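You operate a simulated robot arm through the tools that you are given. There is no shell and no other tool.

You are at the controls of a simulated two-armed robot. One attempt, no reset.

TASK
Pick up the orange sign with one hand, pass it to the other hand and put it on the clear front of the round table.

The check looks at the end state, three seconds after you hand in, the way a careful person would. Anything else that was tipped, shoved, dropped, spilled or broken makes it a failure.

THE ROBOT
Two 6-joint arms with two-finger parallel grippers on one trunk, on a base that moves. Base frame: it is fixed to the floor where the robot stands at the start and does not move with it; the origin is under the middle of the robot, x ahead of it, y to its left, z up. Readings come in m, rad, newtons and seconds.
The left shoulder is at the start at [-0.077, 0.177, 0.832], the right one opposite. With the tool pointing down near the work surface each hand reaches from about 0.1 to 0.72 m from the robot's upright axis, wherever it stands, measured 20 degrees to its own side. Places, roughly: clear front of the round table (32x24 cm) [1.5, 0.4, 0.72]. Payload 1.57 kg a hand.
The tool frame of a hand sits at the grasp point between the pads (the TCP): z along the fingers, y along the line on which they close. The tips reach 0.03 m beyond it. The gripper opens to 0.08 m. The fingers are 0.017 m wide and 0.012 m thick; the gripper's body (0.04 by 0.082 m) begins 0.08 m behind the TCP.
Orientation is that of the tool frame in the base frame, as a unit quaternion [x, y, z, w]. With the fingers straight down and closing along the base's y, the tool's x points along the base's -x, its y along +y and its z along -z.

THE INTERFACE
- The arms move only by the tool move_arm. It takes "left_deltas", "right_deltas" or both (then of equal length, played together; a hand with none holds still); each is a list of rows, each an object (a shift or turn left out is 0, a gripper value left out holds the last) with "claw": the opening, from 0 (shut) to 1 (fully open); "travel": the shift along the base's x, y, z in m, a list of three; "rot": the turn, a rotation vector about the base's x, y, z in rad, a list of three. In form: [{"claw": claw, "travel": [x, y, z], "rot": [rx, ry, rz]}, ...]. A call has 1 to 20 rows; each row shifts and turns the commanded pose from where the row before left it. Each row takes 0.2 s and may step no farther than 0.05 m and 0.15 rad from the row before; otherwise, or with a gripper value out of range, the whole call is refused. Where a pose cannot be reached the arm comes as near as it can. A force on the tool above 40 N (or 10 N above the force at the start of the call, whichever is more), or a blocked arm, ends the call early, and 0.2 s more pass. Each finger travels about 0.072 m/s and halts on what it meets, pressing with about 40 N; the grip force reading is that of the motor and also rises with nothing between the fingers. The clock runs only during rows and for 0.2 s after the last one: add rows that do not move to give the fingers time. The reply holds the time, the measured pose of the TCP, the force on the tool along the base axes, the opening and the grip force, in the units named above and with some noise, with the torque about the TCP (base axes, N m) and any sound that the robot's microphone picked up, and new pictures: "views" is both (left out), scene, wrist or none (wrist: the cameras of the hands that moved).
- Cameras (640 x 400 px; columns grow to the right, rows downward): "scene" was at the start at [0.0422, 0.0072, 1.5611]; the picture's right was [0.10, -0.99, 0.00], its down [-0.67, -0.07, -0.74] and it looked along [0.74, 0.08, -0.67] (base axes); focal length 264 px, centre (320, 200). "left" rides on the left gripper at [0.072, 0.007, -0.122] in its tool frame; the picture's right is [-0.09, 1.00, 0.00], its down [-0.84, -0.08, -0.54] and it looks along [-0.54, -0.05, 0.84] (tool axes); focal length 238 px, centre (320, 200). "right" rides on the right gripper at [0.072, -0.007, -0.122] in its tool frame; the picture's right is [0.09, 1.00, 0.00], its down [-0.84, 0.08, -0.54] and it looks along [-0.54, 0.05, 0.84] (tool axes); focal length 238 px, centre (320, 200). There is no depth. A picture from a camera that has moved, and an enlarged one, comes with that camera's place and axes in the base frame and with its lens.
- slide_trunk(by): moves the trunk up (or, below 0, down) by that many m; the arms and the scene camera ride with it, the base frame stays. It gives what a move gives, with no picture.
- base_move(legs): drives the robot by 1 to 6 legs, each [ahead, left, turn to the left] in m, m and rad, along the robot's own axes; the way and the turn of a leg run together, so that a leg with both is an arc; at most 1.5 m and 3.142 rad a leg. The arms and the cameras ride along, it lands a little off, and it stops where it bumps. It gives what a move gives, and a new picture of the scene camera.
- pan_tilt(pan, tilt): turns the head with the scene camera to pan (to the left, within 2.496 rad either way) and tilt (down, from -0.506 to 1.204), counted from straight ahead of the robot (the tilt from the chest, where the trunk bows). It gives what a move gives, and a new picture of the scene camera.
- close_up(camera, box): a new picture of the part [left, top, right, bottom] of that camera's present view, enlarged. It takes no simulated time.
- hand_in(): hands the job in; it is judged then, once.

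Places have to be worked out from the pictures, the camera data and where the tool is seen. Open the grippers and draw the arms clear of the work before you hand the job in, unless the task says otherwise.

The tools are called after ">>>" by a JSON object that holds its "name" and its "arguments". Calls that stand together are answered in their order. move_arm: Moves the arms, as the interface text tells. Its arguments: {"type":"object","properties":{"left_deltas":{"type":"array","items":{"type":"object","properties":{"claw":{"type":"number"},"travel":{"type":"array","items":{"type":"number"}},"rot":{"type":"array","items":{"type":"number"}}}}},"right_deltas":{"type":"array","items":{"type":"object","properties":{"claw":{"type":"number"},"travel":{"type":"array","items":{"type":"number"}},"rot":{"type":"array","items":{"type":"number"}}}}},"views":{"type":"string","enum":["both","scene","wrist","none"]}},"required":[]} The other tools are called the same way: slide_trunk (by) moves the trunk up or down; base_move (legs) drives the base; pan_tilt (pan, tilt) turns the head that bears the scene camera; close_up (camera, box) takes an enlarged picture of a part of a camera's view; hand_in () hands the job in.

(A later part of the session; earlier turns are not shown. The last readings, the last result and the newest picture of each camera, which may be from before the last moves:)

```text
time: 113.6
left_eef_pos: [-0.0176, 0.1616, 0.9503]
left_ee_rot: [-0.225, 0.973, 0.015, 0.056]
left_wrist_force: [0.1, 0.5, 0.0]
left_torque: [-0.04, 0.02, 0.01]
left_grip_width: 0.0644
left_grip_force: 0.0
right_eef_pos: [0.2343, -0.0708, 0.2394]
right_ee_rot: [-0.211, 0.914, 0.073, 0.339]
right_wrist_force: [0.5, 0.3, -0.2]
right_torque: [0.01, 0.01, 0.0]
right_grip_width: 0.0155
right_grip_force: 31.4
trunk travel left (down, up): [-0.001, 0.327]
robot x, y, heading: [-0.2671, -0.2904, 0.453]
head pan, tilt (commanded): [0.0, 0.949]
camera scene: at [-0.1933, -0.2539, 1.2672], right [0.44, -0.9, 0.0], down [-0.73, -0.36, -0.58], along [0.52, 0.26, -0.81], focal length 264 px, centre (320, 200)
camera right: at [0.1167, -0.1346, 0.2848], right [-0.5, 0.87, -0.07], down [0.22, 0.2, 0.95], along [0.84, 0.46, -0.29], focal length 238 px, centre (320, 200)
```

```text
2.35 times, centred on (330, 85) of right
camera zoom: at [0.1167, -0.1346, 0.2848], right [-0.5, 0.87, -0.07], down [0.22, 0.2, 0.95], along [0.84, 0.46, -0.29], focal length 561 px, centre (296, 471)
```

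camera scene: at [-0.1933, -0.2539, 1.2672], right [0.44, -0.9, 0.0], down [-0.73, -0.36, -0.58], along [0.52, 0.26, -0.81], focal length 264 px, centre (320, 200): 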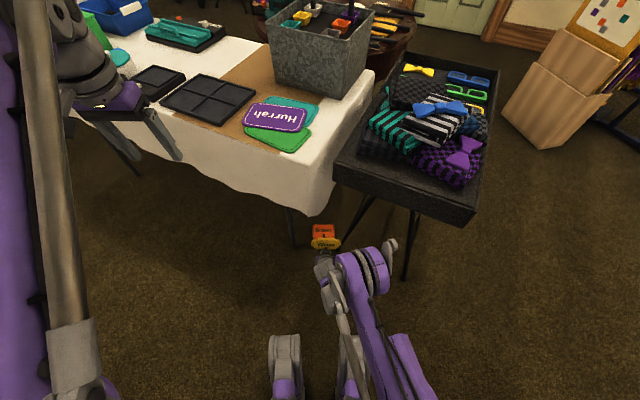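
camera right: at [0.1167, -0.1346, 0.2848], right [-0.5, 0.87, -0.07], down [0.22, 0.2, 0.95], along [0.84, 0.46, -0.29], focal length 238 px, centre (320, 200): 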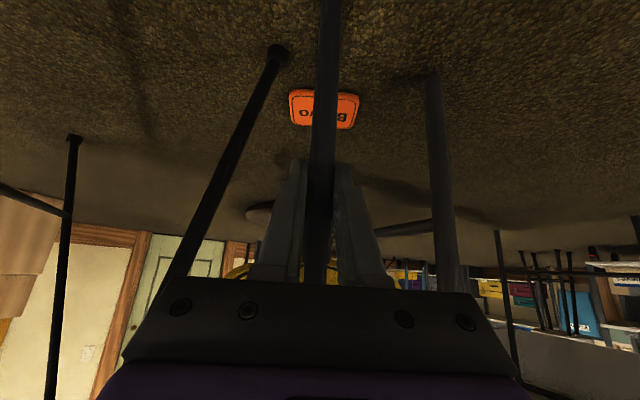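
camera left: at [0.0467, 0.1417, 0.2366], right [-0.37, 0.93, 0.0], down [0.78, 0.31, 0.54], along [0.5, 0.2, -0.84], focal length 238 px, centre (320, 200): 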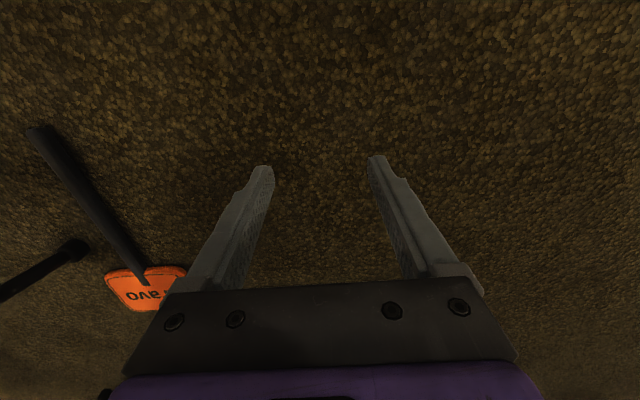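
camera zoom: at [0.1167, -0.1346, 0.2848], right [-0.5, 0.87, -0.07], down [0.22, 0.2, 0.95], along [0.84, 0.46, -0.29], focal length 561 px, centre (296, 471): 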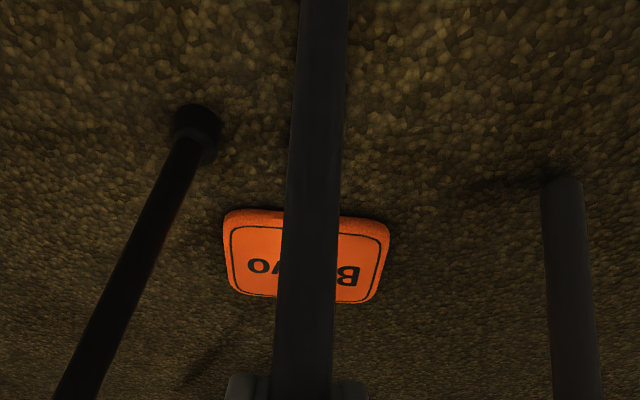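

The end face slips instead of lifting: the board has not moved further while the tool rose. The sign must first come out from under the corner; I plan to swing it around the tray foot by pushing its stick sideways. I advance the base 9 cm with the tool raised.

>>> {"name": "base_move", "arguments": {"legs": [[0.09, 0, 0]]}}

>>> {"name": "move_arm", "arguments": {"right_deltas": [{"claw": 0, "travel": [-0.027, 0.008, 0]}, {"travel": [-0.03, 0.008, 0]}, {"travel": [0, 0, -0.02]}, {"travel": [0, 0, -0.02]}, {"travel": [0, 0, -0.015]}, {"travel": [0, 0, -0.01]}, {"travel": [0, 0, 0]}]}}

>>> {"name": "close_up", "arguments": {"camera": "right", "box": [200, 0, 460, 170]}}

```text
time: 114.7
left_eef_pos: [0.0636, 0.2021, 0.9505]
left_ee_rot: [-0.225, 0.973, 0.015, 0.056]
left_wrist_force: [-0.1, 0.4, -0.3]
left_torque: [0.0, 0.02, 0.01]
left_grip_width: 0.0643
left_grip_force: 0.1
right_eef_pos: [0.3156, -0.0305, 0.2393]
right_ee_rot: [-0.212, 0.914, 0.072, 0.339]
right_wrist_force: [0.4, 0.4, 0.4]
right_torque: [0.01, 0.01, -0.04]
right_grip_width: 0.0155
right_grip_force: 31.1
trunk travel left (down, up): [-0.001, 0.327]
robot x, y, heading: [-0.1838, -0.2484, 0.451]
head pan, tilt (commanded): [0.0, 0.949]
camera scene: at [-0.111, -0.2135, 1.2672], right [0.44, -0.9, 0.0], down [-0.73, -0.36, -0.58], along [0.52, 0.26, -0.81], focal length 264 px, centre (320, 200)
```

scene: 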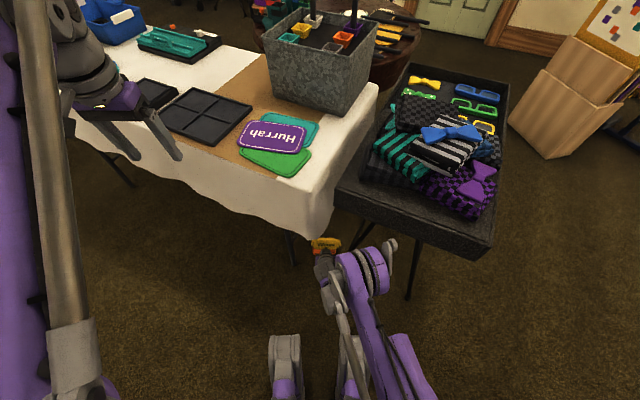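

```text
time: 116.3
left_eef_pos: [0.0632, 0.2019, 0.9507]
left_ee_rot: [-0.225, 0.973, 0.015, 0.057]
left_wrist_force: [-0.5, 0.6, -1.6]
left_torque: [0.01, -0.02, -0.01]
left_grip_width: 0.0637
left_grip_force: 0.1
right_eef_pos: [0.2588, -0.0144, 0.174]
right_ee_rot: [-0.213, 0.914, 0.073, 0.338]
right_wrist_force: [-0.1, -0.5, -0.6]
right_torque: [0.01, -0.01, -0.02]
right_grip_width: 0.0154
right_grip_force: 31.3
trunk travel left (down, up): [-0.001, 0.327]
robot x, y, heading: [-0.1863, -0.2479, 0.457]
head pan, tilt (commanded): [0.0, 0.949]
camera scene: at [-0.1116, -0.2138, 1.2672], right [0.44, -0.9, 0.0], down [-0.73, -0.36, -0.58], along [0.52, 0.26, -0.81], focal length 264 px, centre (320, 200)
camera right: at [0.1418, -0.0773, 0.2198], right [-0.5, 0.86, -0.07], down [0.22, 0.2, 0.95], along [0.84, 0.46, -0.29], focal length 238 px, centre (320, 200)
```

scene: 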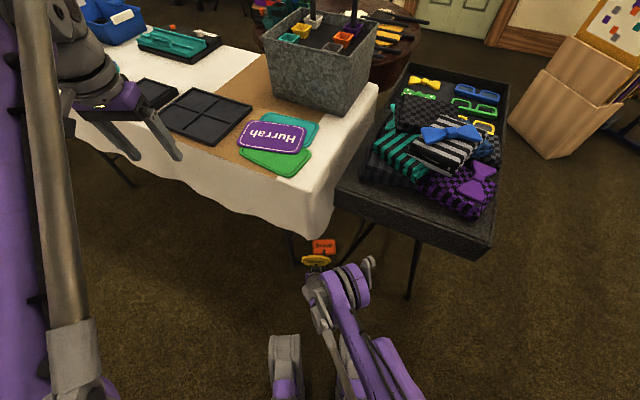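
right: 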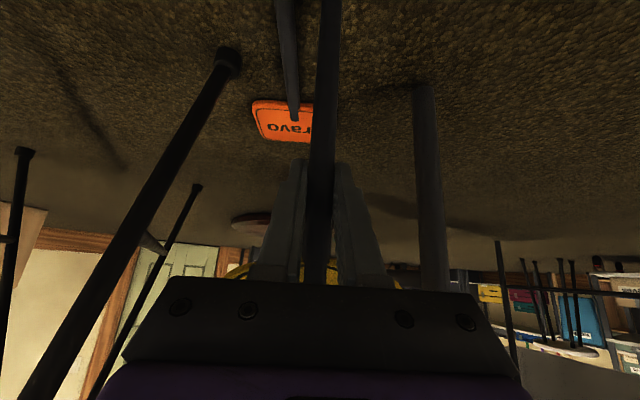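

```text
2.35 times, centred on (330, 85) of right
camera zoom: at [0.1418, -0.0773, 0.2198], right [-0.5, 0.86, -0.07], down [0.22, 0.2, 0.95], along [0.84, 0.46, -0.29], focal length 561 px, centre (296, 471)
```

zoom: 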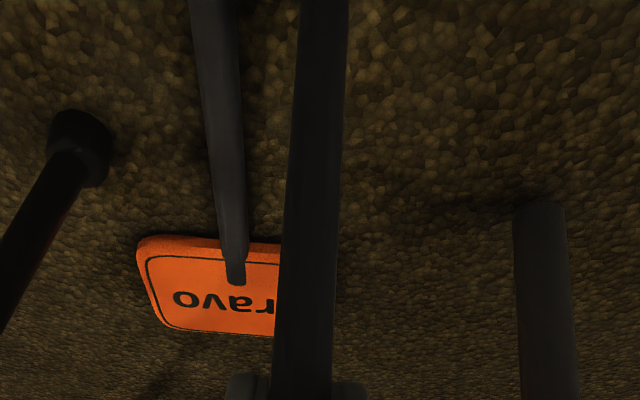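

The tool stands left of the stick with its tip near the floor. I push it sideways to the right in small steps to rotate the sign toward the tray foot.

>>> {"name": "move_arm", "arguments": {"right_deltas": [{"claw": 0, "travel": [0.0066, -0.0135, 0]}, {"travel": [0.0066, -0.0135, 0]}, {"travel": [0.0066, -0.0135, 0]}, {"travel": [0.0066, -0.0135, 0]}, {"travel": [0, 0, 0]}]}}

>>> {"name": "close_up", "arguments": {"camera": "right", "box": [160, 0, 420, 170]}}

```text
time: 117.5
left_eef_pos: [0.0623, 0.2019, 0.95]
left_ee_rot: [-0.226, 0.972, 0.015, 0.056]
left_wrist_force: [-0.1, 0.0, 0.9]
left_torque: [0.01, 0.01, 0.0]
left_grip_width: 0.0639
left_grip_force: 0.1
right_eef_pos: [0.2868, -0.0687, 0.1711]
right_ee_rot: [-0.212, 0.914, 0.073, 0.339]
right_wrist_force: [0.4, -0.2, 0.1]
right_torque: [0.0, -0.03, -0.02]
right_grip_width: 0.0151
right_grip_force: 31.0
trunk travel left (down, up): [-0.001, 0.327]
robot x, y, heading: [-0.1857, -0.2514, 0.451]
head pan, tilt (commanded): [0.0, 0.949]
camera scene: at [-0.1116, -0.2138, 1.2672], right [0.44, -0.9, 0.0], down [-0.73, -0.36, -0.58], along [0.52, 0.26, -0.81], focal length 264 px, centre (320, 200)
camera right: at [0.1688, -0.1315, 0.2172], right [-0.5, 0.86, -0.07], down [0.22, 0.2, 0.95], along [0.84, 0.46, -0.29], focal length 238 px, centre (320, 200)
```

scene: 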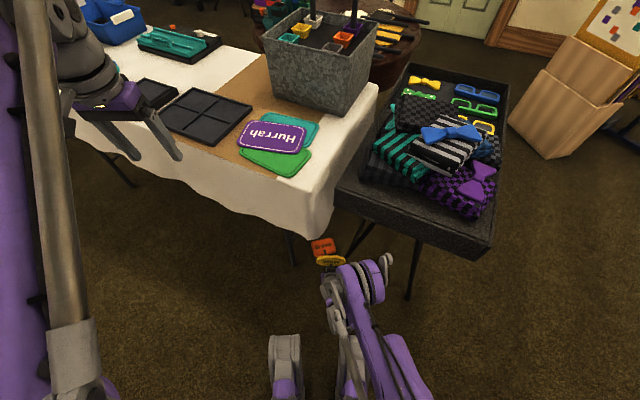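
right: 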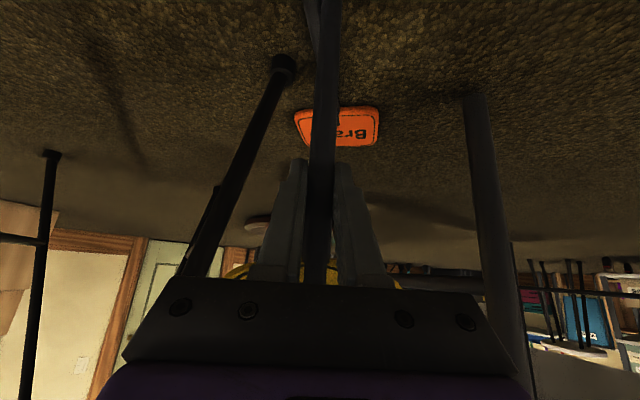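

```text
2.35 times, centred on (290, 85) of right
camera zoom: at [0.1688, -0.1315, 0.2172], right [-0.5, 0.86, -0.07], down [0.22, 0.2, 0.95], along [0.84, 0.46, -0.29], focal length 561 px, centre (391, 471)
```

zoom: 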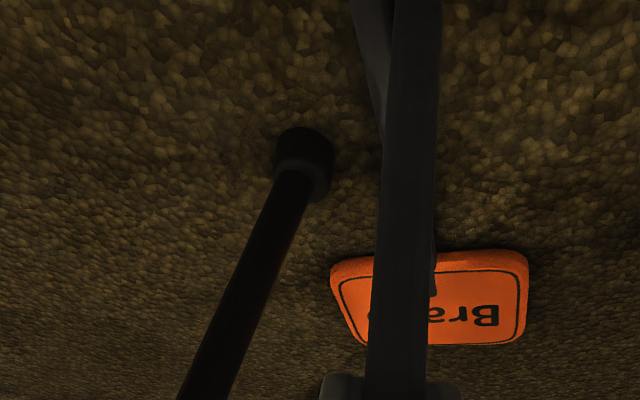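

The sign is rotating as intended. I keep pushing the stick to the right past the tray foot.

>>> {"name": "move_arm", "arguments": {"right_deltas": [{"claw": 0, "travel": [0.0102, -0.0117, 0]}, {"travel": [0.0102, -0.0117, 0]}, {"travel": [0.0102, -0.0117, 0]}, {"travel": [0.0102, -0.0117, 0]}, {"travel": [0, 0, 0]}]}}

>>> {"name": "close_up", "arguments": {"camera": "scene", "box": [280, 220, 400, 300]}}

>>> {"name": "close_up", "arguments": {"camera": "right", "box": [200, 0, 460, 170]}}

```text
time: 118.7
left_eef_pos: [0.0635, 0.2027, 0.951]
left_ee_rot: [-0.225, 0.973, 0.014, 0.056]
left_wrist_force: [-0.2, 0.7, 0.3]
left_torque: [0.01, 0.04, 0.02]
left_grip_width: 0.064
left_grip_force: 0.0
right_eef_pos: [0.3253, -0.1155, 0.1729]
right_ee_rot: [-0.212, 0.914, 0.073, 0.339]
right_wrist_force: [-0.1, 1.1, 0.3]
right_torque: [0.03, 0.03, -0.02]
right_grip_width: 0.015
right_grip_force: 30.9
trunk travel left (down, up): [-0.001, 0.327]
robot x, y, heading: [-0.186, -0.2478, 0.45]
head pan, tilt (commanded): [0.0, 0.949]
camera scene: at [-0.1116, -0.2138, 1.2672], right [0.44, -0.9, 0.0], down [-0.73, -0.36, -0.58], along [0.52, 0.26, -0.81], focal length 264 px, centre (320, 200)
camera right: at [0.2086, -0.1788, 0.2196], right [-0.5, 0.86, -0.07], down [0.22, 0.2, 0.95], along [0.84, 0.46, -0.29], focal length 238 px, centre (320, 200)
```

scene: 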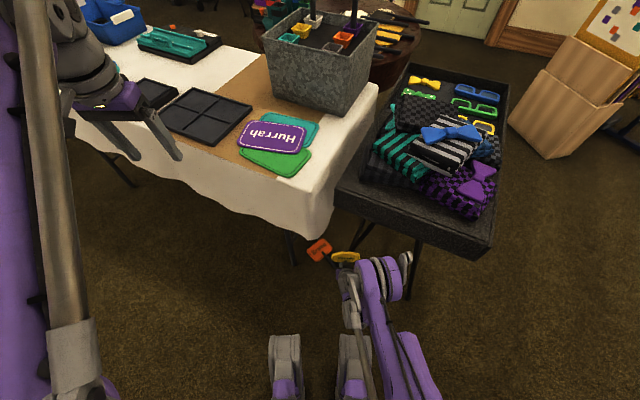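
right: 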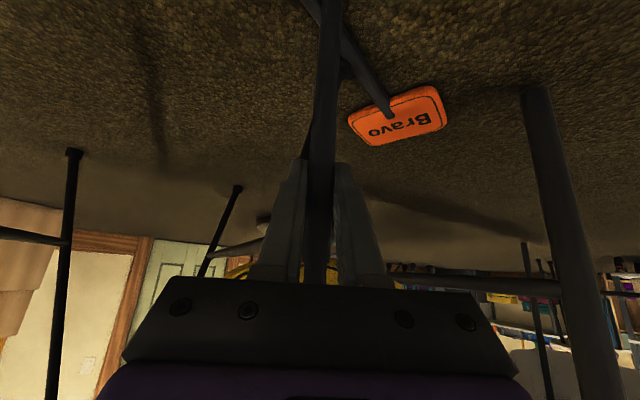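

```text
5.00 times, centred on (340, 260) of scene
camera zoom: at [-0.1116, -0.2138, 1.2672], right [0.44, -0.9, 0.0], down [-0.73, -0.36, -0.58], along [0.52, 0.26, -0.81], focal length 1319 px, centre (220, -100)
```

zoom: 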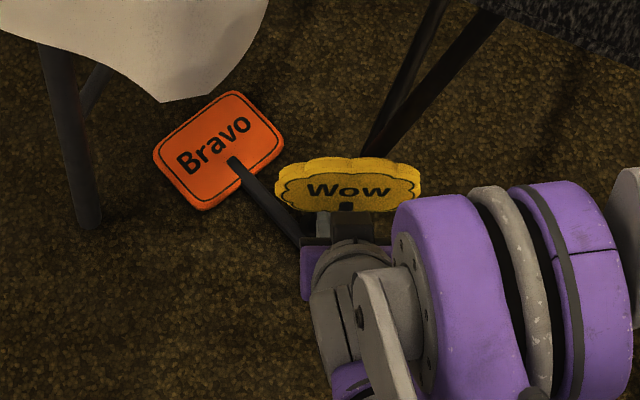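

```text
2.35 times, centred on (330, 85) of right
camera zoom: at [0.2086, -0.1788, 0.2196], right [-0.5, 0.86, -0.07], down [0.22, 0.2, 0.95], along [0.84, 0.46, -0.29], focal length 561 px, centre (296, 471)
```

zoom: 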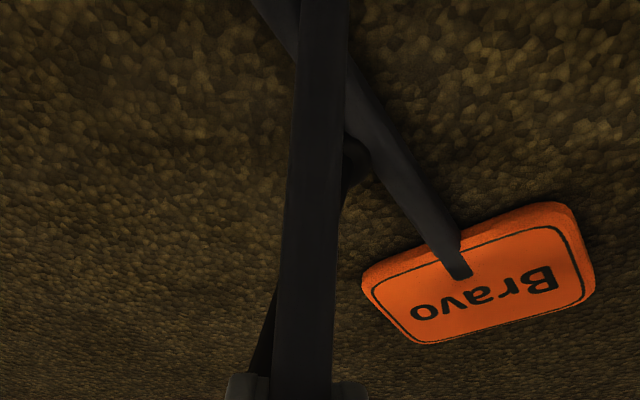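

The sign has swung about 38° and its board has come back and left. The tray leg bar is just ahead of the tool now, so I slide the tool back along the stick toward its end and push again from there.

>>> {"name": "move_arm", "arguments": {"right_deltas": [{"claw": 0, "travel": [-0.014, -0.0175, 0]}, {"travel": [-0.013, -0.0185, 0]}, {"travel": [0.009, -0.0055, 0]}, {"travel": [0.0105, -0.0056, 0]}, {"travel": [0.0105, -0.0056, 0]}, {"travel": [0.0105, -0.005, 0]}, {"travel": [0, 0, 0]}]}}

>>> {"name": "close_up", "arguments": {"camera": "scene", "box": [280, 220, 400, 300]}}

>>> {"name": "close_up", "arguments": {"camera": "right", "box": [200, 0, 460, 170]}}

```text
time: 120.3
left_eef_pos: [0.0625, 0.2021, 0.9503]
left_ee_rot: [-0.226, 0.973, 0.015, 0.055]
left_wrist_force: [0.6, -0.7, -0.3]
left_torque: [0.03, 0.02, 0.01]
left_grip_width: 0.0638
left_grip_force: 0.1
right_eef_pos: [0.3711, -0.1522, 0.1715]
right_ee_rot: [-0.212, 0.914, 0.073, 0.338]
right_wrist_force: [-10.2, -0.9, -0.5]
right_torque: [0.08, -0.92, 0.1]
right_grip_width: 0.0155
right_grip_force: 31.0
right hand out of reach, approached as far as the arm can: row 1, 2
trunk travel left (down, up): [-0.001, 0.327]
robot x, y, heading: [-0.1877, -0.2496, 0.458]
head pan, tilt (commanded): [0.0, 0.949]
camera scene: at [-0.1119, -0.2138, 1.2673], right [0.44, -0.9, 0.0], down [-0.73, -0.36, -0.58], along [0.52, 0.26, -0.81], focal length 264 px, centre (320, 200)
camera right: at [0.2537, -0.2157, 0.2157], right [-0.5, 0.86, -0.07], down [0.22, 0.2, 0.95], along [0.84, 0.46, -0.29], focal length 238 px, centre (320, 200)
```

scene: 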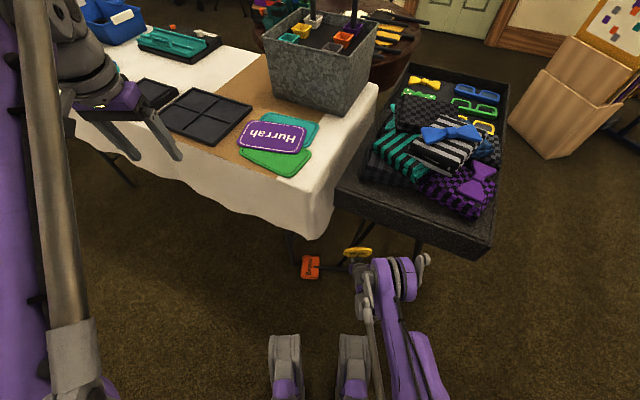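
right: 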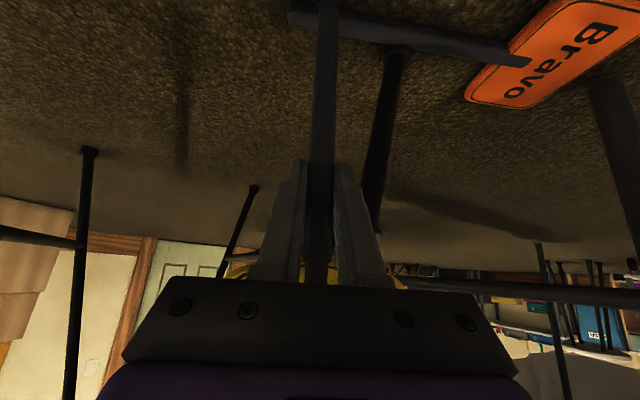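

```text
5.00 times, centred on (340, 260) of scene
camera zoom: at [-0.1119, -0.2138, 1.2673], right [0.44, -0.9, 0.0], down [-0.73, -0.36, -0.58], along [0.52, 0.26, -0.81], focal length 1319 px, centre (220, -100)
```

zoom: 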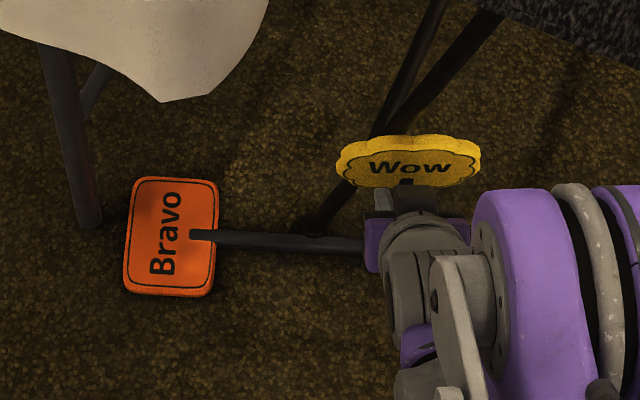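

```text
2.35 times, centred on (330, 85) of right
camera zoom: at [0.2537, -0.2157, 0.2157], right [-0.5, 0.86, -0.07], down [0.22, 0.2, 0.95], along [0.84, 0.46, -0.29], focal length 561 px, centre (296, 471)
```

zoom: 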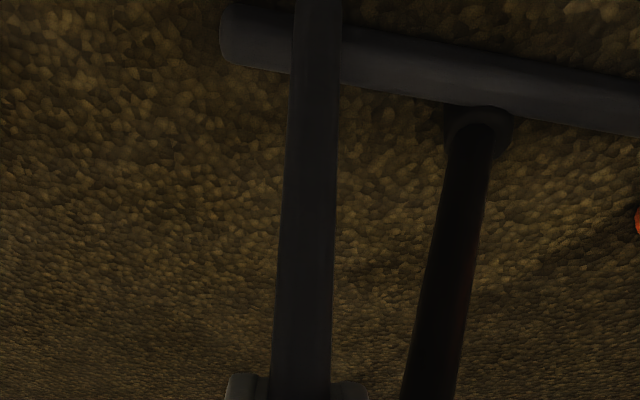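

The sign has swung a full quarter turn and its board is out in the open. The −10 N reading suggests the tool presses on the foot or leg, so I back off toward the robot straight away and check.

>>> {"name": "move_arm", "arguments": {"right_deltas": [{"claw": 0, "travel": [-0.009, -0.0044, 0.0]}, {"travel": [-0.018, -0.0088, 0.01]}, {"travel": [-0.018, -0.0088, 0.03]}, {"travel": [0, 0, 0.03]}, {"travel": [0, 0, 0]}]}}

>>> {"name": "close_up", "arguments": {"camera": "scene", "box": [270, 200, 430, 310]}}

```text
time: 121.5
left_eef_pos: [0.0626, 0.2023, 0.9505]
left_ee_rot: [-0.225, 0.973, 0.015, 0.055]
left_wrist_force: [0.1, 0.0, 0.2]
left_torque: [0.0, -0.01, 0.01]
left_grip_width: 0.0641
left_grip_force: 0.0
right_eef_pos: [0.3529, -0.1586, 0.2399]
right_ee_rot: [-0.213, 0.913, 0.074, 0.339]
right_wrist_force: [0.3, -0.5, -1.1]
right_torque: [0.03, 0.04, 0.03]
right_grip_width: 0.0154
right_grip_force: 31.1
right hand out of reach, approached as far as the arm can: row 2, 3
trunk travel left (down, up): [-0.001, 0.327]
robot x, y, heading: [-0.1838, -0.2441, 0.461]
head pan, tilt (commanded): [0.0, 0.949]
camera scene: at [-0.1115, -0.2138, 1.2672], right [0.44, -0.9, 0.0], down [-0.73, -0.36, -0.58], along [0.52, 0.26, -0.81], focal length 264 px, centre (320, 200)
camera right: at [0.236, -0.2223, 0.2862], right [-0.5, 0.86, -0.07], down [0.22, 0.2, 0.95], along [0.84, 0.46, -0.29], focal length 238 px, centre (320, 200)
```

scene: 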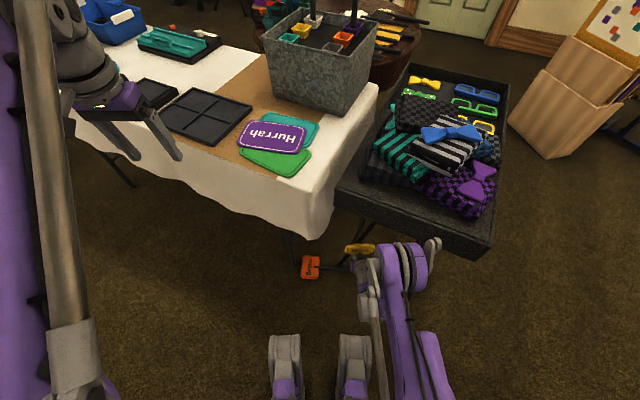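
right: 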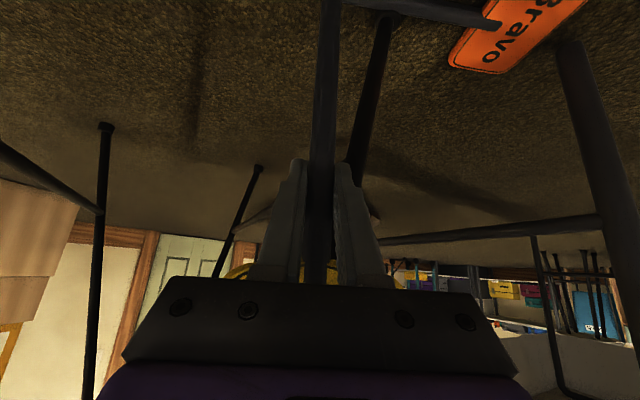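

```text
3.64 times, centred on (350, 255) of scene
camera zoom: at [-0.1115, -0.2138, 1.2672], right [0.44, -0.9, 0.0], down [-0.73, -0.36, -0.58], along [0.52, 0.26, -0.81], focal length 960 px, centre (211, 0)
```

zoom: 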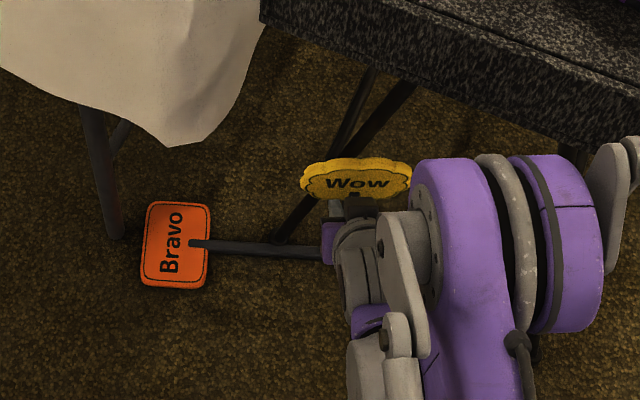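

Force is back to normal and the tray stands as before. I bring the tool around the leg (back, left, then forward) to the far side of the stick, into the notch beside the board, staying above the sign.

>>> {"name": "move_arm", "arguments": {"right_deltas": [{"claw": 0, "travel": [-0.0359, -0.0176, 0.03]}, {"travel": [-0.0359, -0.0176, 0.03]}, {"travel": [-0.0165, 0.0336, 0]}, {"travel": [-0.0165, 0.0336, 0]}, {"travel": [-0.0165, 0.0336, 0]}, {"travel": [-0.0165, 0.0336, 0]}, {"travel": [0.0341, 0.0167, -0.0175]}, {"travel": [0.0341, 0.0167, -0.0175]}, {"travel": [0.0341, 0.0167, -0.0175]}, {"travel": [0.0341, 0.0167, -0.01]}, {"travel": [0, 0, 0]}]}}

>>> {"name": "close_up", "arguments": {"camera": "scene", "box": [270, 200, 430, 310]}}

```text
time: 123.9
left_eef_pos: [0.0636, 0.202, 0.9504]
left_ee_rot: [-0.226, 0.972, 0.015, 0.056]
left_wrist_force: [0.4, 0.3, 0.1]
left_torque: [0.02, 0.0, 0.02]
left_grip_width: 0.0639
left_grip_force: 0.0
right_eef_pos: [0.4087, 0.0393, 0.2575]
right_ee_rot: [-0.212, 0.914, 0.073, 0.338]
right_wrist_force: [0.2, 0.0, -0.5]
right_torque: [-0.01, 0.02, -0.02]
right_grip_width: 0.0153
right_grip_force: 31.6
right hand out of reach, approached as far as the arm can: row 1, 2
trunk travel left (down, up): [-0.001, 0.327]
robot x, y, heading: [-0.1847, -0.2497, 0.454]
head pan, tilt (commanded): [0.0, 0.949]
camera scene: at [-0.1116, -0.2138, 1.2672], right [0.44, -0.9, 0.0], down [-0.73, -0.36, -0.58], along [0.52, 0.26, -0.81], focal length 264 px, centre (320, 200)
camera right: at [0.2911, -0.0249, 0.3022], right [-0.5, 0.86, -0.07], down [0.22, 0.2, 0.95], along [0.84, 0.46, -0.29], focal length 238 px, centre (320, 200)
```

scene: 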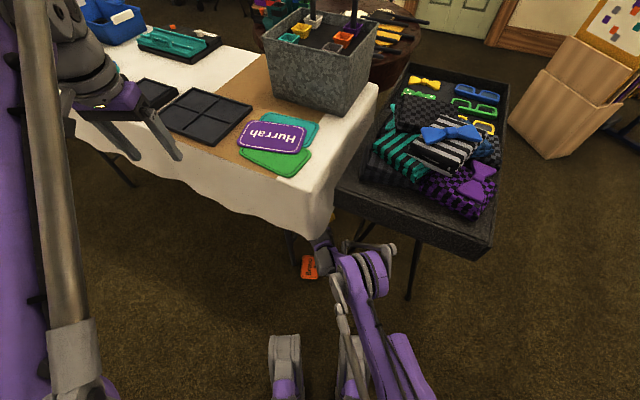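
right: 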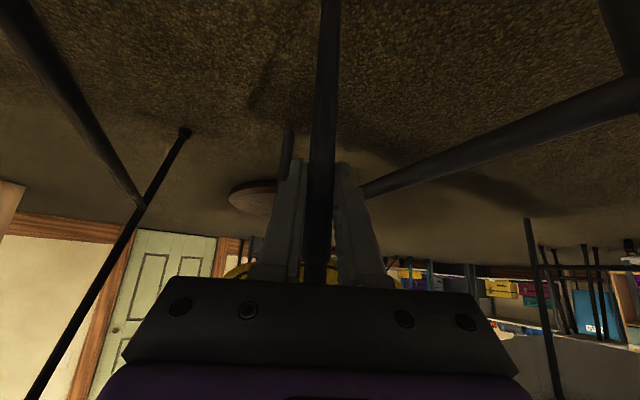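

```text
3.64 times, centred on (350, 255) of scene
camera zoom: at [-0.1116, -0.2138, 1.2672], right [0.44, -0.9, 0.0], down [-0.73, -0.36, -0.58], along [0.52, 0.26, -0.81], focal length 960 px, centre (211, 0)
```

zoom: 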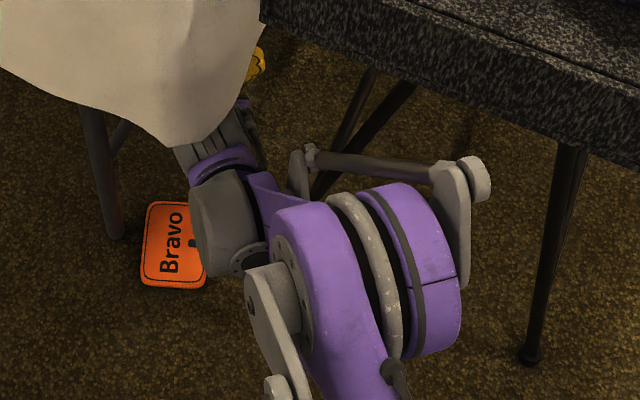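

The tool is now past the stick (0.66 m ahead, on the centre line). I bring it back to just behind the stick, a little right of the board's edge, and lower its tip to the floor.

>>> {"name": "move_arm", "arguments": {"right_deltas": [{"claw": 0, "travel": [-0.0198, -0.0164, -0.02]}, {"travel": [-0.0198, -0.0164, -0.02]}, {"travel": [0, 0, -0.02]}, {"travel": [0, 0, -0.02]}, {"travel": [0, 0, 0]}]}}

>>> {"name": "close_up", "arguments": {"camera": "right", "box": [200, 0, 460, 170]}}

```text
time: 125.1
left_eef_pos: [0.0641, 0.2024, 0.9506]
left_ee_rot: [-0.226, 0.972, 0.015, 0.056]
left_wrist_force: [0.2, -0.3, -0.2]
left_torque: [0.02, 0.03, 0.01]
left_grip_width: 0.064
left_grip_force: 0.1
right_eef_pos: [0.3659, 0.002, 0.1856]
right_ee_rot: [-0.212, 0.914, 0.073, 0.337]
right_wrist_force: [0.8, -0.3, -0.8]
right_torque: [0.01, -0.01, -0.01]
right_grip_width: 0.0154
right_grip_force: 31.7
right hand out of reach, approached as far as the arm can: row 4
trunk travel left (down, up): [-0.001, 0.327]
robot x, y, heading: [-0.1856, -0.244, 0.456]
head pan, tilt (commanded): [0.0, 0.949]
camera scene: at [-0.1115, -0.2138, 1.2672], right [0.44, -0.9, 0.0], down [-0.73, -0.36, -0.58], along [0.52, 0.26, -0.81], focal length 264 px, centre (320, 200)
camera right: at [0.2499, -0.0621, 0.2329], right [-0.5, 0.86, -0.07], down [0.22, 0.2, 0.95], along [0.84, 0.46, -0.29], focal length 238 px, centre (320, 200)
```

scene: 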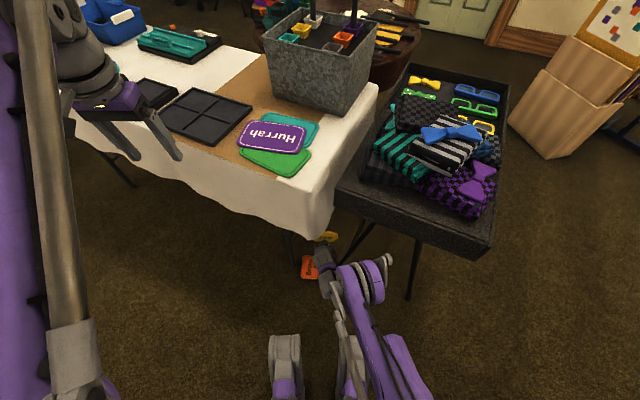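
right: 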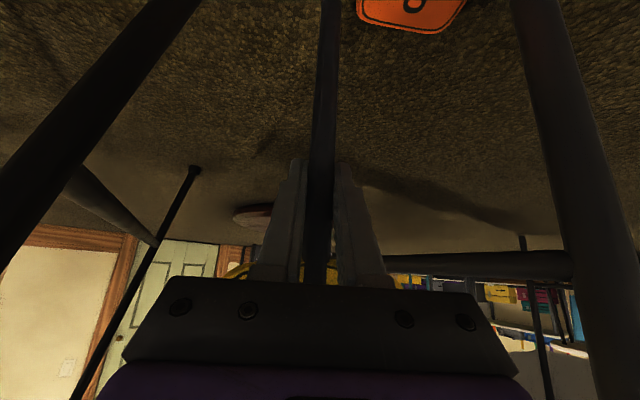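

```text
2.35 times, centred on (330, 85) of right
camera zoom: at [0.2499, -0.0621, 0.2329], right [-0.5, 0.86, -0.07], down [0.22, 0.2, 0.95], along [0.84, 0.46, -0.29], focal length 561 px, centre (296, 471)
```

zoom: 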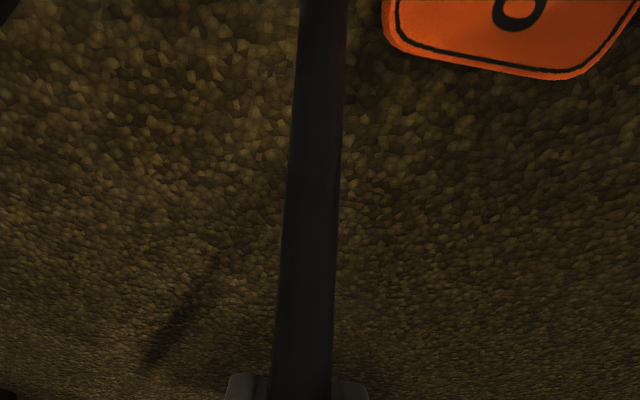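

The tip is still too high here to catch the stick. I lift slightly, shift the base a little forward and left so the shoulder lines up, then lower the tool behind the stick.

>>> {"name": "move_arm", "arguments": {"right_deltas": [{"claw": 0, "travel": [0, 0, 0.03]}, {"travel": [0, 0, 0]}], "views": "none"}}

>>> {"name": "base_move", "arguments": {"legs": [[0.02, 0.05, 0]]}}

>>> {"name": "move_arm", "arguments": {"right_deltas": [{"claw": 0, "travel": [-0.004, -0.038, 0]}, {"travel": [-0.003, -0.012, 0]}, {"travel": [0, 0, -0.02]}, {"travel": [0, 0, -0.015]}, {"travel": [0, 0, -0.01]}, {"travel": [0, 0, 0]}]}}

>>> {"name": "close_up", "arguments": {"camera": "right", "box": [200, 0, 460, 170]}}

```text
time: 125.7
left_eef_pos: [0.0628, 0.2033, 0.9502]
left_ee_rot: [-0.225, 0.973, 0.015, 0.056]
left_wrist_force: [0.2, 0.5, 0.7]
left_torque: [-0.01, -0.02, 0.04]
left_grip_width: 0.0639
left_grip_force: 0.1
right_eef_pos: [0.3659, 0.0012, 0.2172]
right_ee_rot: [-0.212, 0.914, 0.074, 0.339]
right_wrist_force: [-0.8, -0.1, -0.4]
right_torque: [-0.01, 0.02, 0.01]
right_grip_width: 0.0151
right_grip_force: 31.5
trunk travel left (down, up): [-0.001, 0.327]
robot x, y, heading: [-0.1846, -0.2495, 0.455]
head pan, tilt (commanded): [0.0, 0.949]
```

```text
time: 126.8
left_eef_pos: [0.0593, 0.2576, 0.9498]
left_ee_rot: [-0.225, 0.973, 0.014, 0.056]
left_wrist_force: [0.4, -0.8, 0.5]
left_torque: [-0.03, 0.04, -0.01]
left_grip_width: 0.064
left_grip_force: 0.2
right_eef_pos: [0.3606, 0.0541, 0.2166]
right_ee_rot: [-0.212, 0.914, 0.073, 0.339]
right_wrist_force: [-0.7, -0.3, -0.4]
right_torque: [0.03, -0.04, 0.04]
right_grip_width: 0.0153
right_grip_force: 31.5
trunk travel left (down, up): [-0.001, 0.327]
robot x, y, heading: [-0.1891, -0.1921, 0.455]
head pan, tilt (commanded): [0.0, 0.949]
camera scene: at [-0.1157, -0.1588, 1.2672], right [0.44, -0.9, 0.0], down [-0.73, -0.36, -0.58], along [0.52, 0.26, -0.81], focal length 264 px, centre (320, 200)
```

scene: 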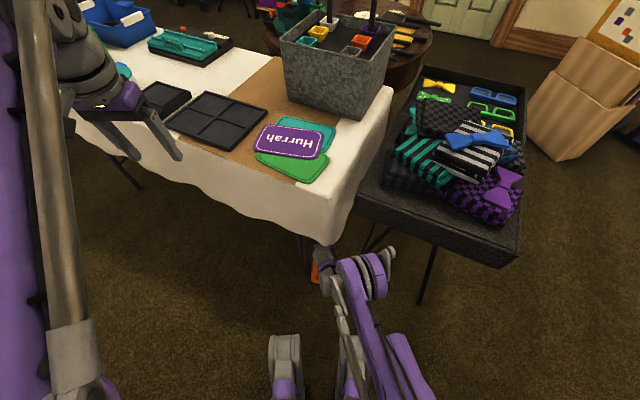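

```text
time: 128.2
left_eef_pos: [0.0581, 0.2575, 0.9494]
left_ee_rot: [-0.225, 0.973, 0.014, 0.056]
left_wrist_force: [-0.5, -1.0, 0.1]
left_torque: [0.0, 0.01, -0.03]
left_grip_width: 0.064
left_grip_force: 0.1
right_eef_pos: [0.3524, 0.0058, 0.1747]
right_ee_rot: [-0.212, 0.914, 0.073, 0.339]
right_wrist_force: [-0.6, -0.8, -1.3]
right_torque: [0.02, -0.01, -0.01]
right_grip_width: 0.015
right_grip_force: 31.4
trunk travel left (down, up): [-0.001, 0.327]
robot x, y, heading: [-0.1911, -0.1953, 0.456]
head pan, tilt (commanded): [0.0, 0.949]
camera scene: at [-0.1157, -0.1591, 1.2672], right [0.44, -0.9, 0.0], down [-0.73, -0.36, -0.58], along [0.52, 0.26, -0.81], focal length 264 px, centre (320, 200)
camera right: at [0.2342, -0.0581, 0.2197], right [-0.5, 0.86, -0.07], down [0.22, 0.2, 0.95], along [0.84, 0.46, -0.29], focal length 238 px, centre (320, 200)
```

scene: 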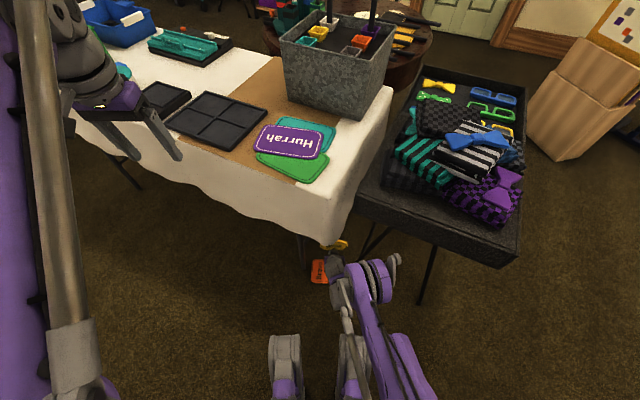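
right: 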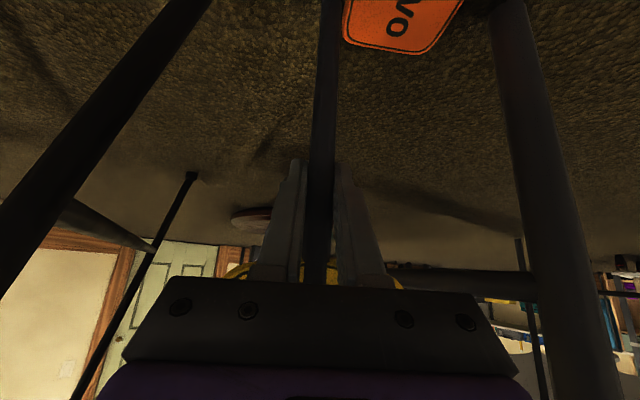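

```text
2.35 times, centred on (330, 85) of right
camera zoom: at [0.2342, -0.0581, 0.2197], right [-0.5, 0.86, -0.07], down [0.22, 0.2, 0.95], along [0.84, 0.46, -0.29], focal length 561 px, centre (296, 471)
```

zoom: 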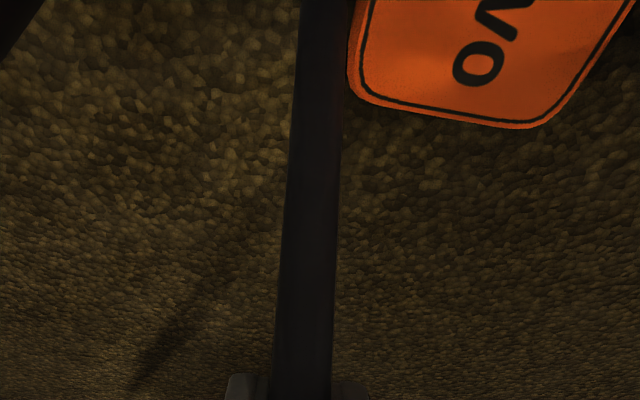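

The tool is now on the far side of the stick, right beside the board's lower edge. I lower it a few millimetres more and pull back toward the robot.

>>> {"name": "move_arm", "arguments": {"right_deltas": [{"claw": 0, "travel": [0, 0, -0.007]}, {"travel": [-0.0108, -0.0053, 0]}, {"travel": [-0.0135, -0.0066, 0]}, {"travel": [-0.0135, -0.0066, 0]}, {"travel": [-0.0135, -0.0066, 0]}, {"travel": [0, 0, 0]}]}}

>>> {"name": "close_up", "arguments": {"camera": "right", "box": [200, 0, 460, 170]}}

>>> {"name": "close_up", "arguments": {"camera": "scene", "box": [270, 200, 430, 310]}}

```text
time: 129.6
left_eef_pos: [0.0585, 0.2572, 0.9509]
left_ee_rot: [-0.226, 0.972, 0.015, 0.056]
left_wrist_force: [-0.4, 0.1, -0.6]
left_torque: [-0.02, -0.02, 0.01]
left_grip_width: 0.0639
left_grip_force: 0.0
right_eef_pos: [0.3001, -0.0224, 0.1735]
right_ee_rot: [-0.212, 0.914, 0.072, 0.338]
right_wrist_force: [-0.3, 0.6, -0.6]
right_torque: [0.02, -0.01, -0.01]
right_grip_width: 0.0152
right_grip_force: 31.1
right hand out of reach, approached as far as the arm can: row 1
trunk travel left (down, up): [-0.001, 0.327]
robot x, y, heading: [-0.191, -0.1938, 0.455]
head pan, tilt (commanded): [0.0, 0.949]
camera scene: at [-0.1157, -0.1591, 1.2672], right [0.44, -0.9, 0.0], down [-0.73, -0.36, -0.58], along [0.52, 0.26, -0.81], focal length 264 px, centre (320, 200)
camera right: at [0.1839, -0.0856, 0.2196], right [-0.5, 0.86, -0.07], down [0.22, 0.2, 0.95], along [0.84, 0.46, -0.29], focal length 238 px, centre (320, 200)
```

scene: 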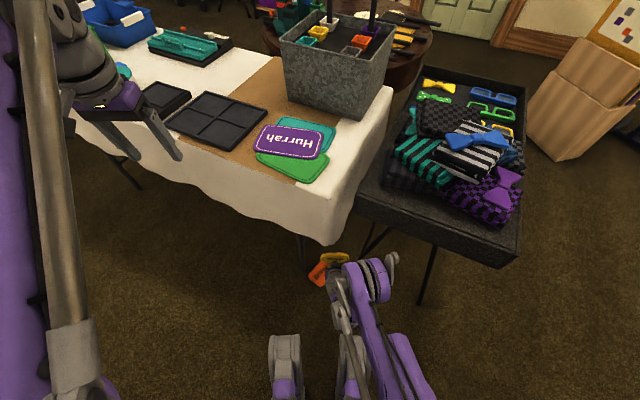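
right: 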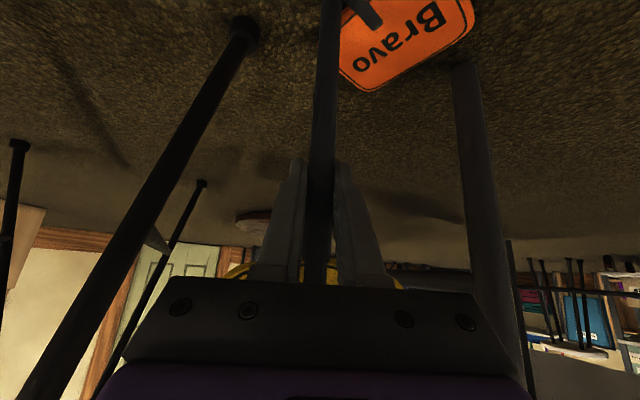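

```text
2.35 times, centred on (330, 85) of right
camera zoom: at [0.1839, -0.0856, 0.2196], right [-0.5, 0.86, -0.07], down [0.22, 0.2, 0.95], along [0.84, 0.46, -0.29], focal length 561 px, centre (296, 471)
```

zoom: 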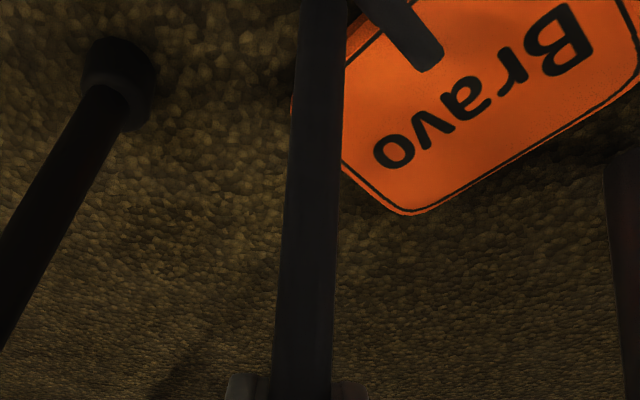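

```text
3.64 times, centred on (350, 255) of scene
camera zoom: at [-0.1157, -0.1591, 1.2672], right [0.44, -0.9, 0.0], down [-0.73, -0.36, -0.58], along [0.52, 0.26, -0.81], focal length 960 px, centre (211, 0)
```

zoom: 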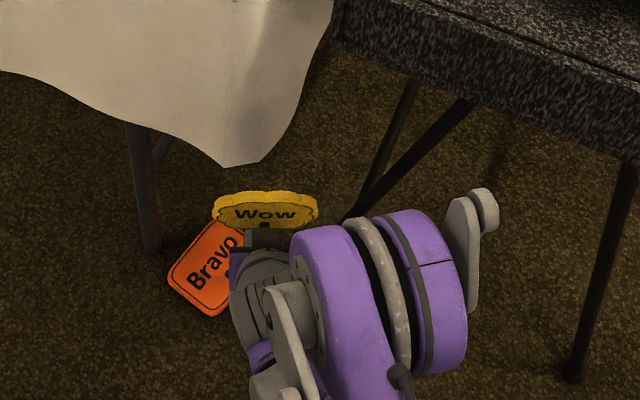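

The sign has turned and come out further; its board now points toward the table leg. I lift the tool, back the base off 10 cm, and re-place the tool behind the stick nearer its end to turn it a bit more.

>>> {"name": "move_arm", "arguments": {"right_deltas": [{"claw": 0, "travel": [0.006, -0.004, 0.02]}, {"travel": [0, 0, 0.03]}, {"travel": [0, 0, 0]}], "views": "none"}}

>>> {"name": "base_move", "arguments": {"legs": [[-0.1, 0, 0]]}}

>>> {"name": "close_up", "arguments": {"camera": "scene", "box": [250, 190, 430, 320]}}

```text
time: 130.4
left_eef_pos: [0.0578, 0.2549, 0.9503]
left_ee_rot: [-0.225, 0.973, 0.014, 0.056]
left_wrist_force: [-0.4, -0.4, 0.7]
left_torque: [-0.02, 0.0, 0.02]
left_grip_width: 0.0642
left_grip_force: 0.0
right_eef_pos: [0.3096, -0.0269, 0.2233]
right_ee_rot: [-0.212, 0.914, 0.073, 0.339]
right_wrist_force: [-0.1, 0.5, -0.1]
right_torque: [-0.05, -0.01, -0.01]
right_grip_width: 0.0154
right_grip_force: 31.6
trunk travel left (down, up): [-0.001, 0.327]
robot x, y, heading: [-0.1896, -0.1925, 0.452]
head pan, tilt (commanded): [0.0, 0.949]
```

```text
time: 131.6
left_eef_pos: [-0.0351, 0.2115, 0.951]
left_ee_rot: [-0.226, 0.972, 0.015, 0.056]
left_wrist_force: [-0.2, -0.7, -0.6]
left_torque: [0.01, 0.01, 0.03]
left_grip_width: 0.064
left_grip_force: 0.0
right_eef_pos: [0.2167, -0.0712, 0.224]
right_ee_rot: [-0.212, 0.914, 0.073, 0.338]
right_wrist_force: [0.4, 0.8, -0.1]
right_torque: [0.02, -0.01, 0.02]
right_grip_width: 0.0152
right_grip_force: 31.1
trunk travel left (down, up): [-0.001, 0.327]
robot x, y, heading: [-0.2809, -0.2395, 0.455]
head pan, tilt (commanded): [0.0, 0.949]
camera scene: at [-0.2093, -0.2049, 1.2673], right [0.44, -0.9, 0.0], down [-0.73, -0.36, -0.58], along [0.52, 0.26, -0.81], focal length 264 px, centre (320, 200)
```

scene: 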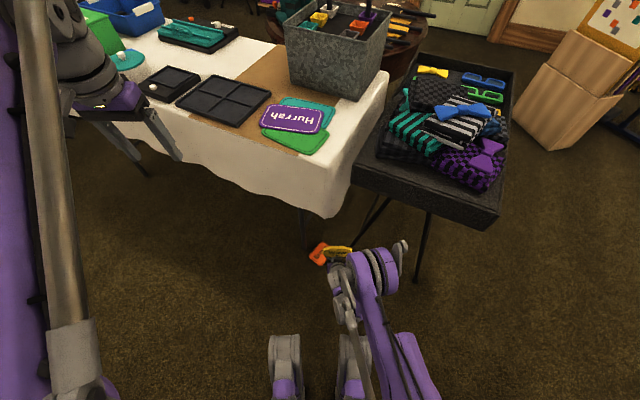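

```text
3.08 times, centred on (340, 255) of scene
camera zoom: at [-0.2093, -0.2049, 1.2673], right [0.44, -0.9, 0.0], down [-0.73, -0.36, -0.58], along [0.52, 0.26, -0.81], focal length 812 px, centre (258, 31)
```

zoom: 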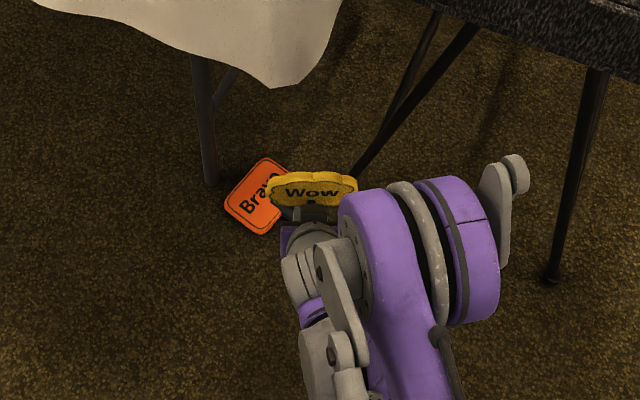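

The table leg foot sits right beside the board's far edge, a useful stop. I move the tool over to the right side of the stick near its end and lower it there.

>>> {"name": "move_arm", "arguments": {"right_deltas": [{"claw": 0, "travel": [0.0223, -0.0375, 0.0]}, {"travel": [0.0223, -0.0375, 0.0]}, {"travel": [0, 0, 0]}]}}

>>> {"name": "close_up", "arguments": {"camera": "scene", "box": [250, 190, 430, 320]}}

>>> {"name": "close_up", "arguments": {"camera": "right", "box": [200, 0, 500, 190]}}

```text
time: 132.4
left_eef_pos: [-0.0356, 0.2114, 0.9507]
left_ee_rot: [-0.227, 0.972, 0.015, 0.055]
left_wrist_force: [-0.2, -0.4, -0.1]
left_torque: [0.02, 0.01, -0.02]
left_grip_width: 0.0639
left_grip_force: 0.1
right_eef_pos: [0.2593, -0.1466, 0.2237]
right_ee_rot: [-0.212, 0.914, 0.072, 0.339]
right_wrist_force: [1.1, -0.6, -1.1]
right_torque: [0.0, -0.01, 0.02]
right_grip_width: 0.0153
right_grip_force: 30.8
trunk travel left (down, up): [-0.001, 0.327]
robot x, y, heading: [-0.2841, -0.2399, 0.457]
head pan, tilt (commanded): [0.0, 0.949]
camera scene: at [-0.2088, -0.2046, 1.2672], right [0.44, -0.9, 0.0], down [-0.73, -0.36, -0.58], along [0.52, 0.26, -0.81], focal length 264 px, centre (320, 200)
camera right: at [0.1432, -0.2099, 0.2694], right [-0.5, 0.86, -0.07], down [0.22, 0.2, 0.95], along [0.84, 0.46, -0.29], focal length 238 px, centre (320, 200)
```

scene: 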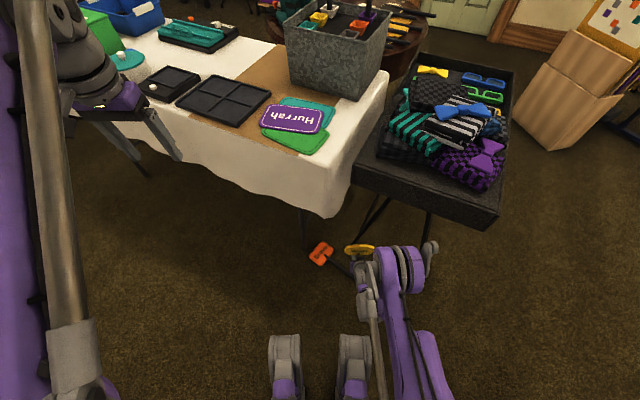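
right: 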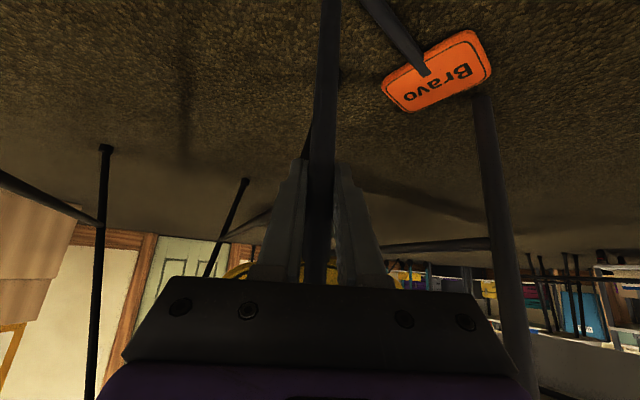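

```text
3.08 times, centred on (340, 255) of scene
camera zoom: at [-0.2088, -0.2046, 1.2672], right [0.44, -0.9, 0.0], down [-0.73, -0.36, -0.58], along [0.52, 0.26, -0.81], focal length 812 px, centre (258, 31)
```

zoom: 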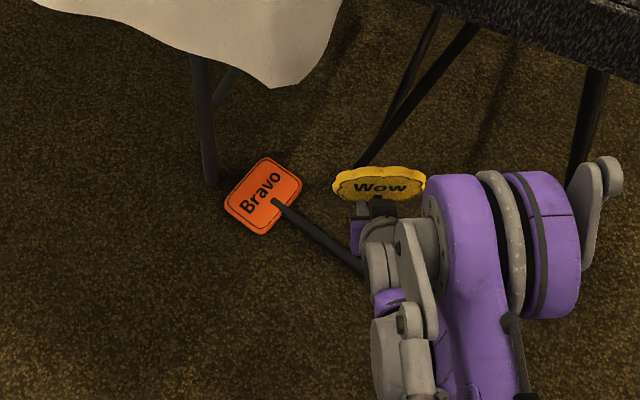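

```text
2.11 times, centred on (350, 95) of right
camera zoom: at [0.1432, -0.2099, 0.2694], right [-0.5, 0.86, -0.07], down [0.22, 0.2, 0.95], along [0.84, 0.46, -0.29], focal length 502 px, centre (257, 421)
```

zoom: 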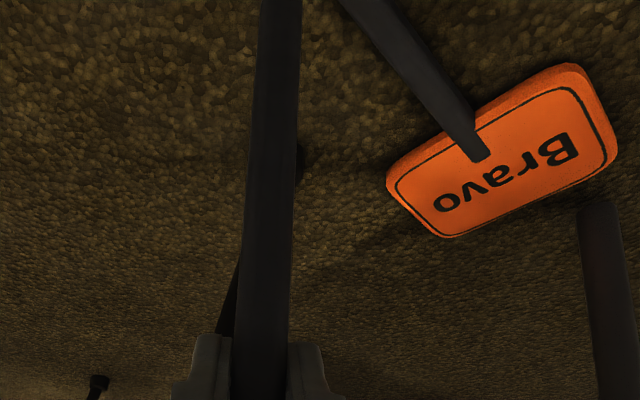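

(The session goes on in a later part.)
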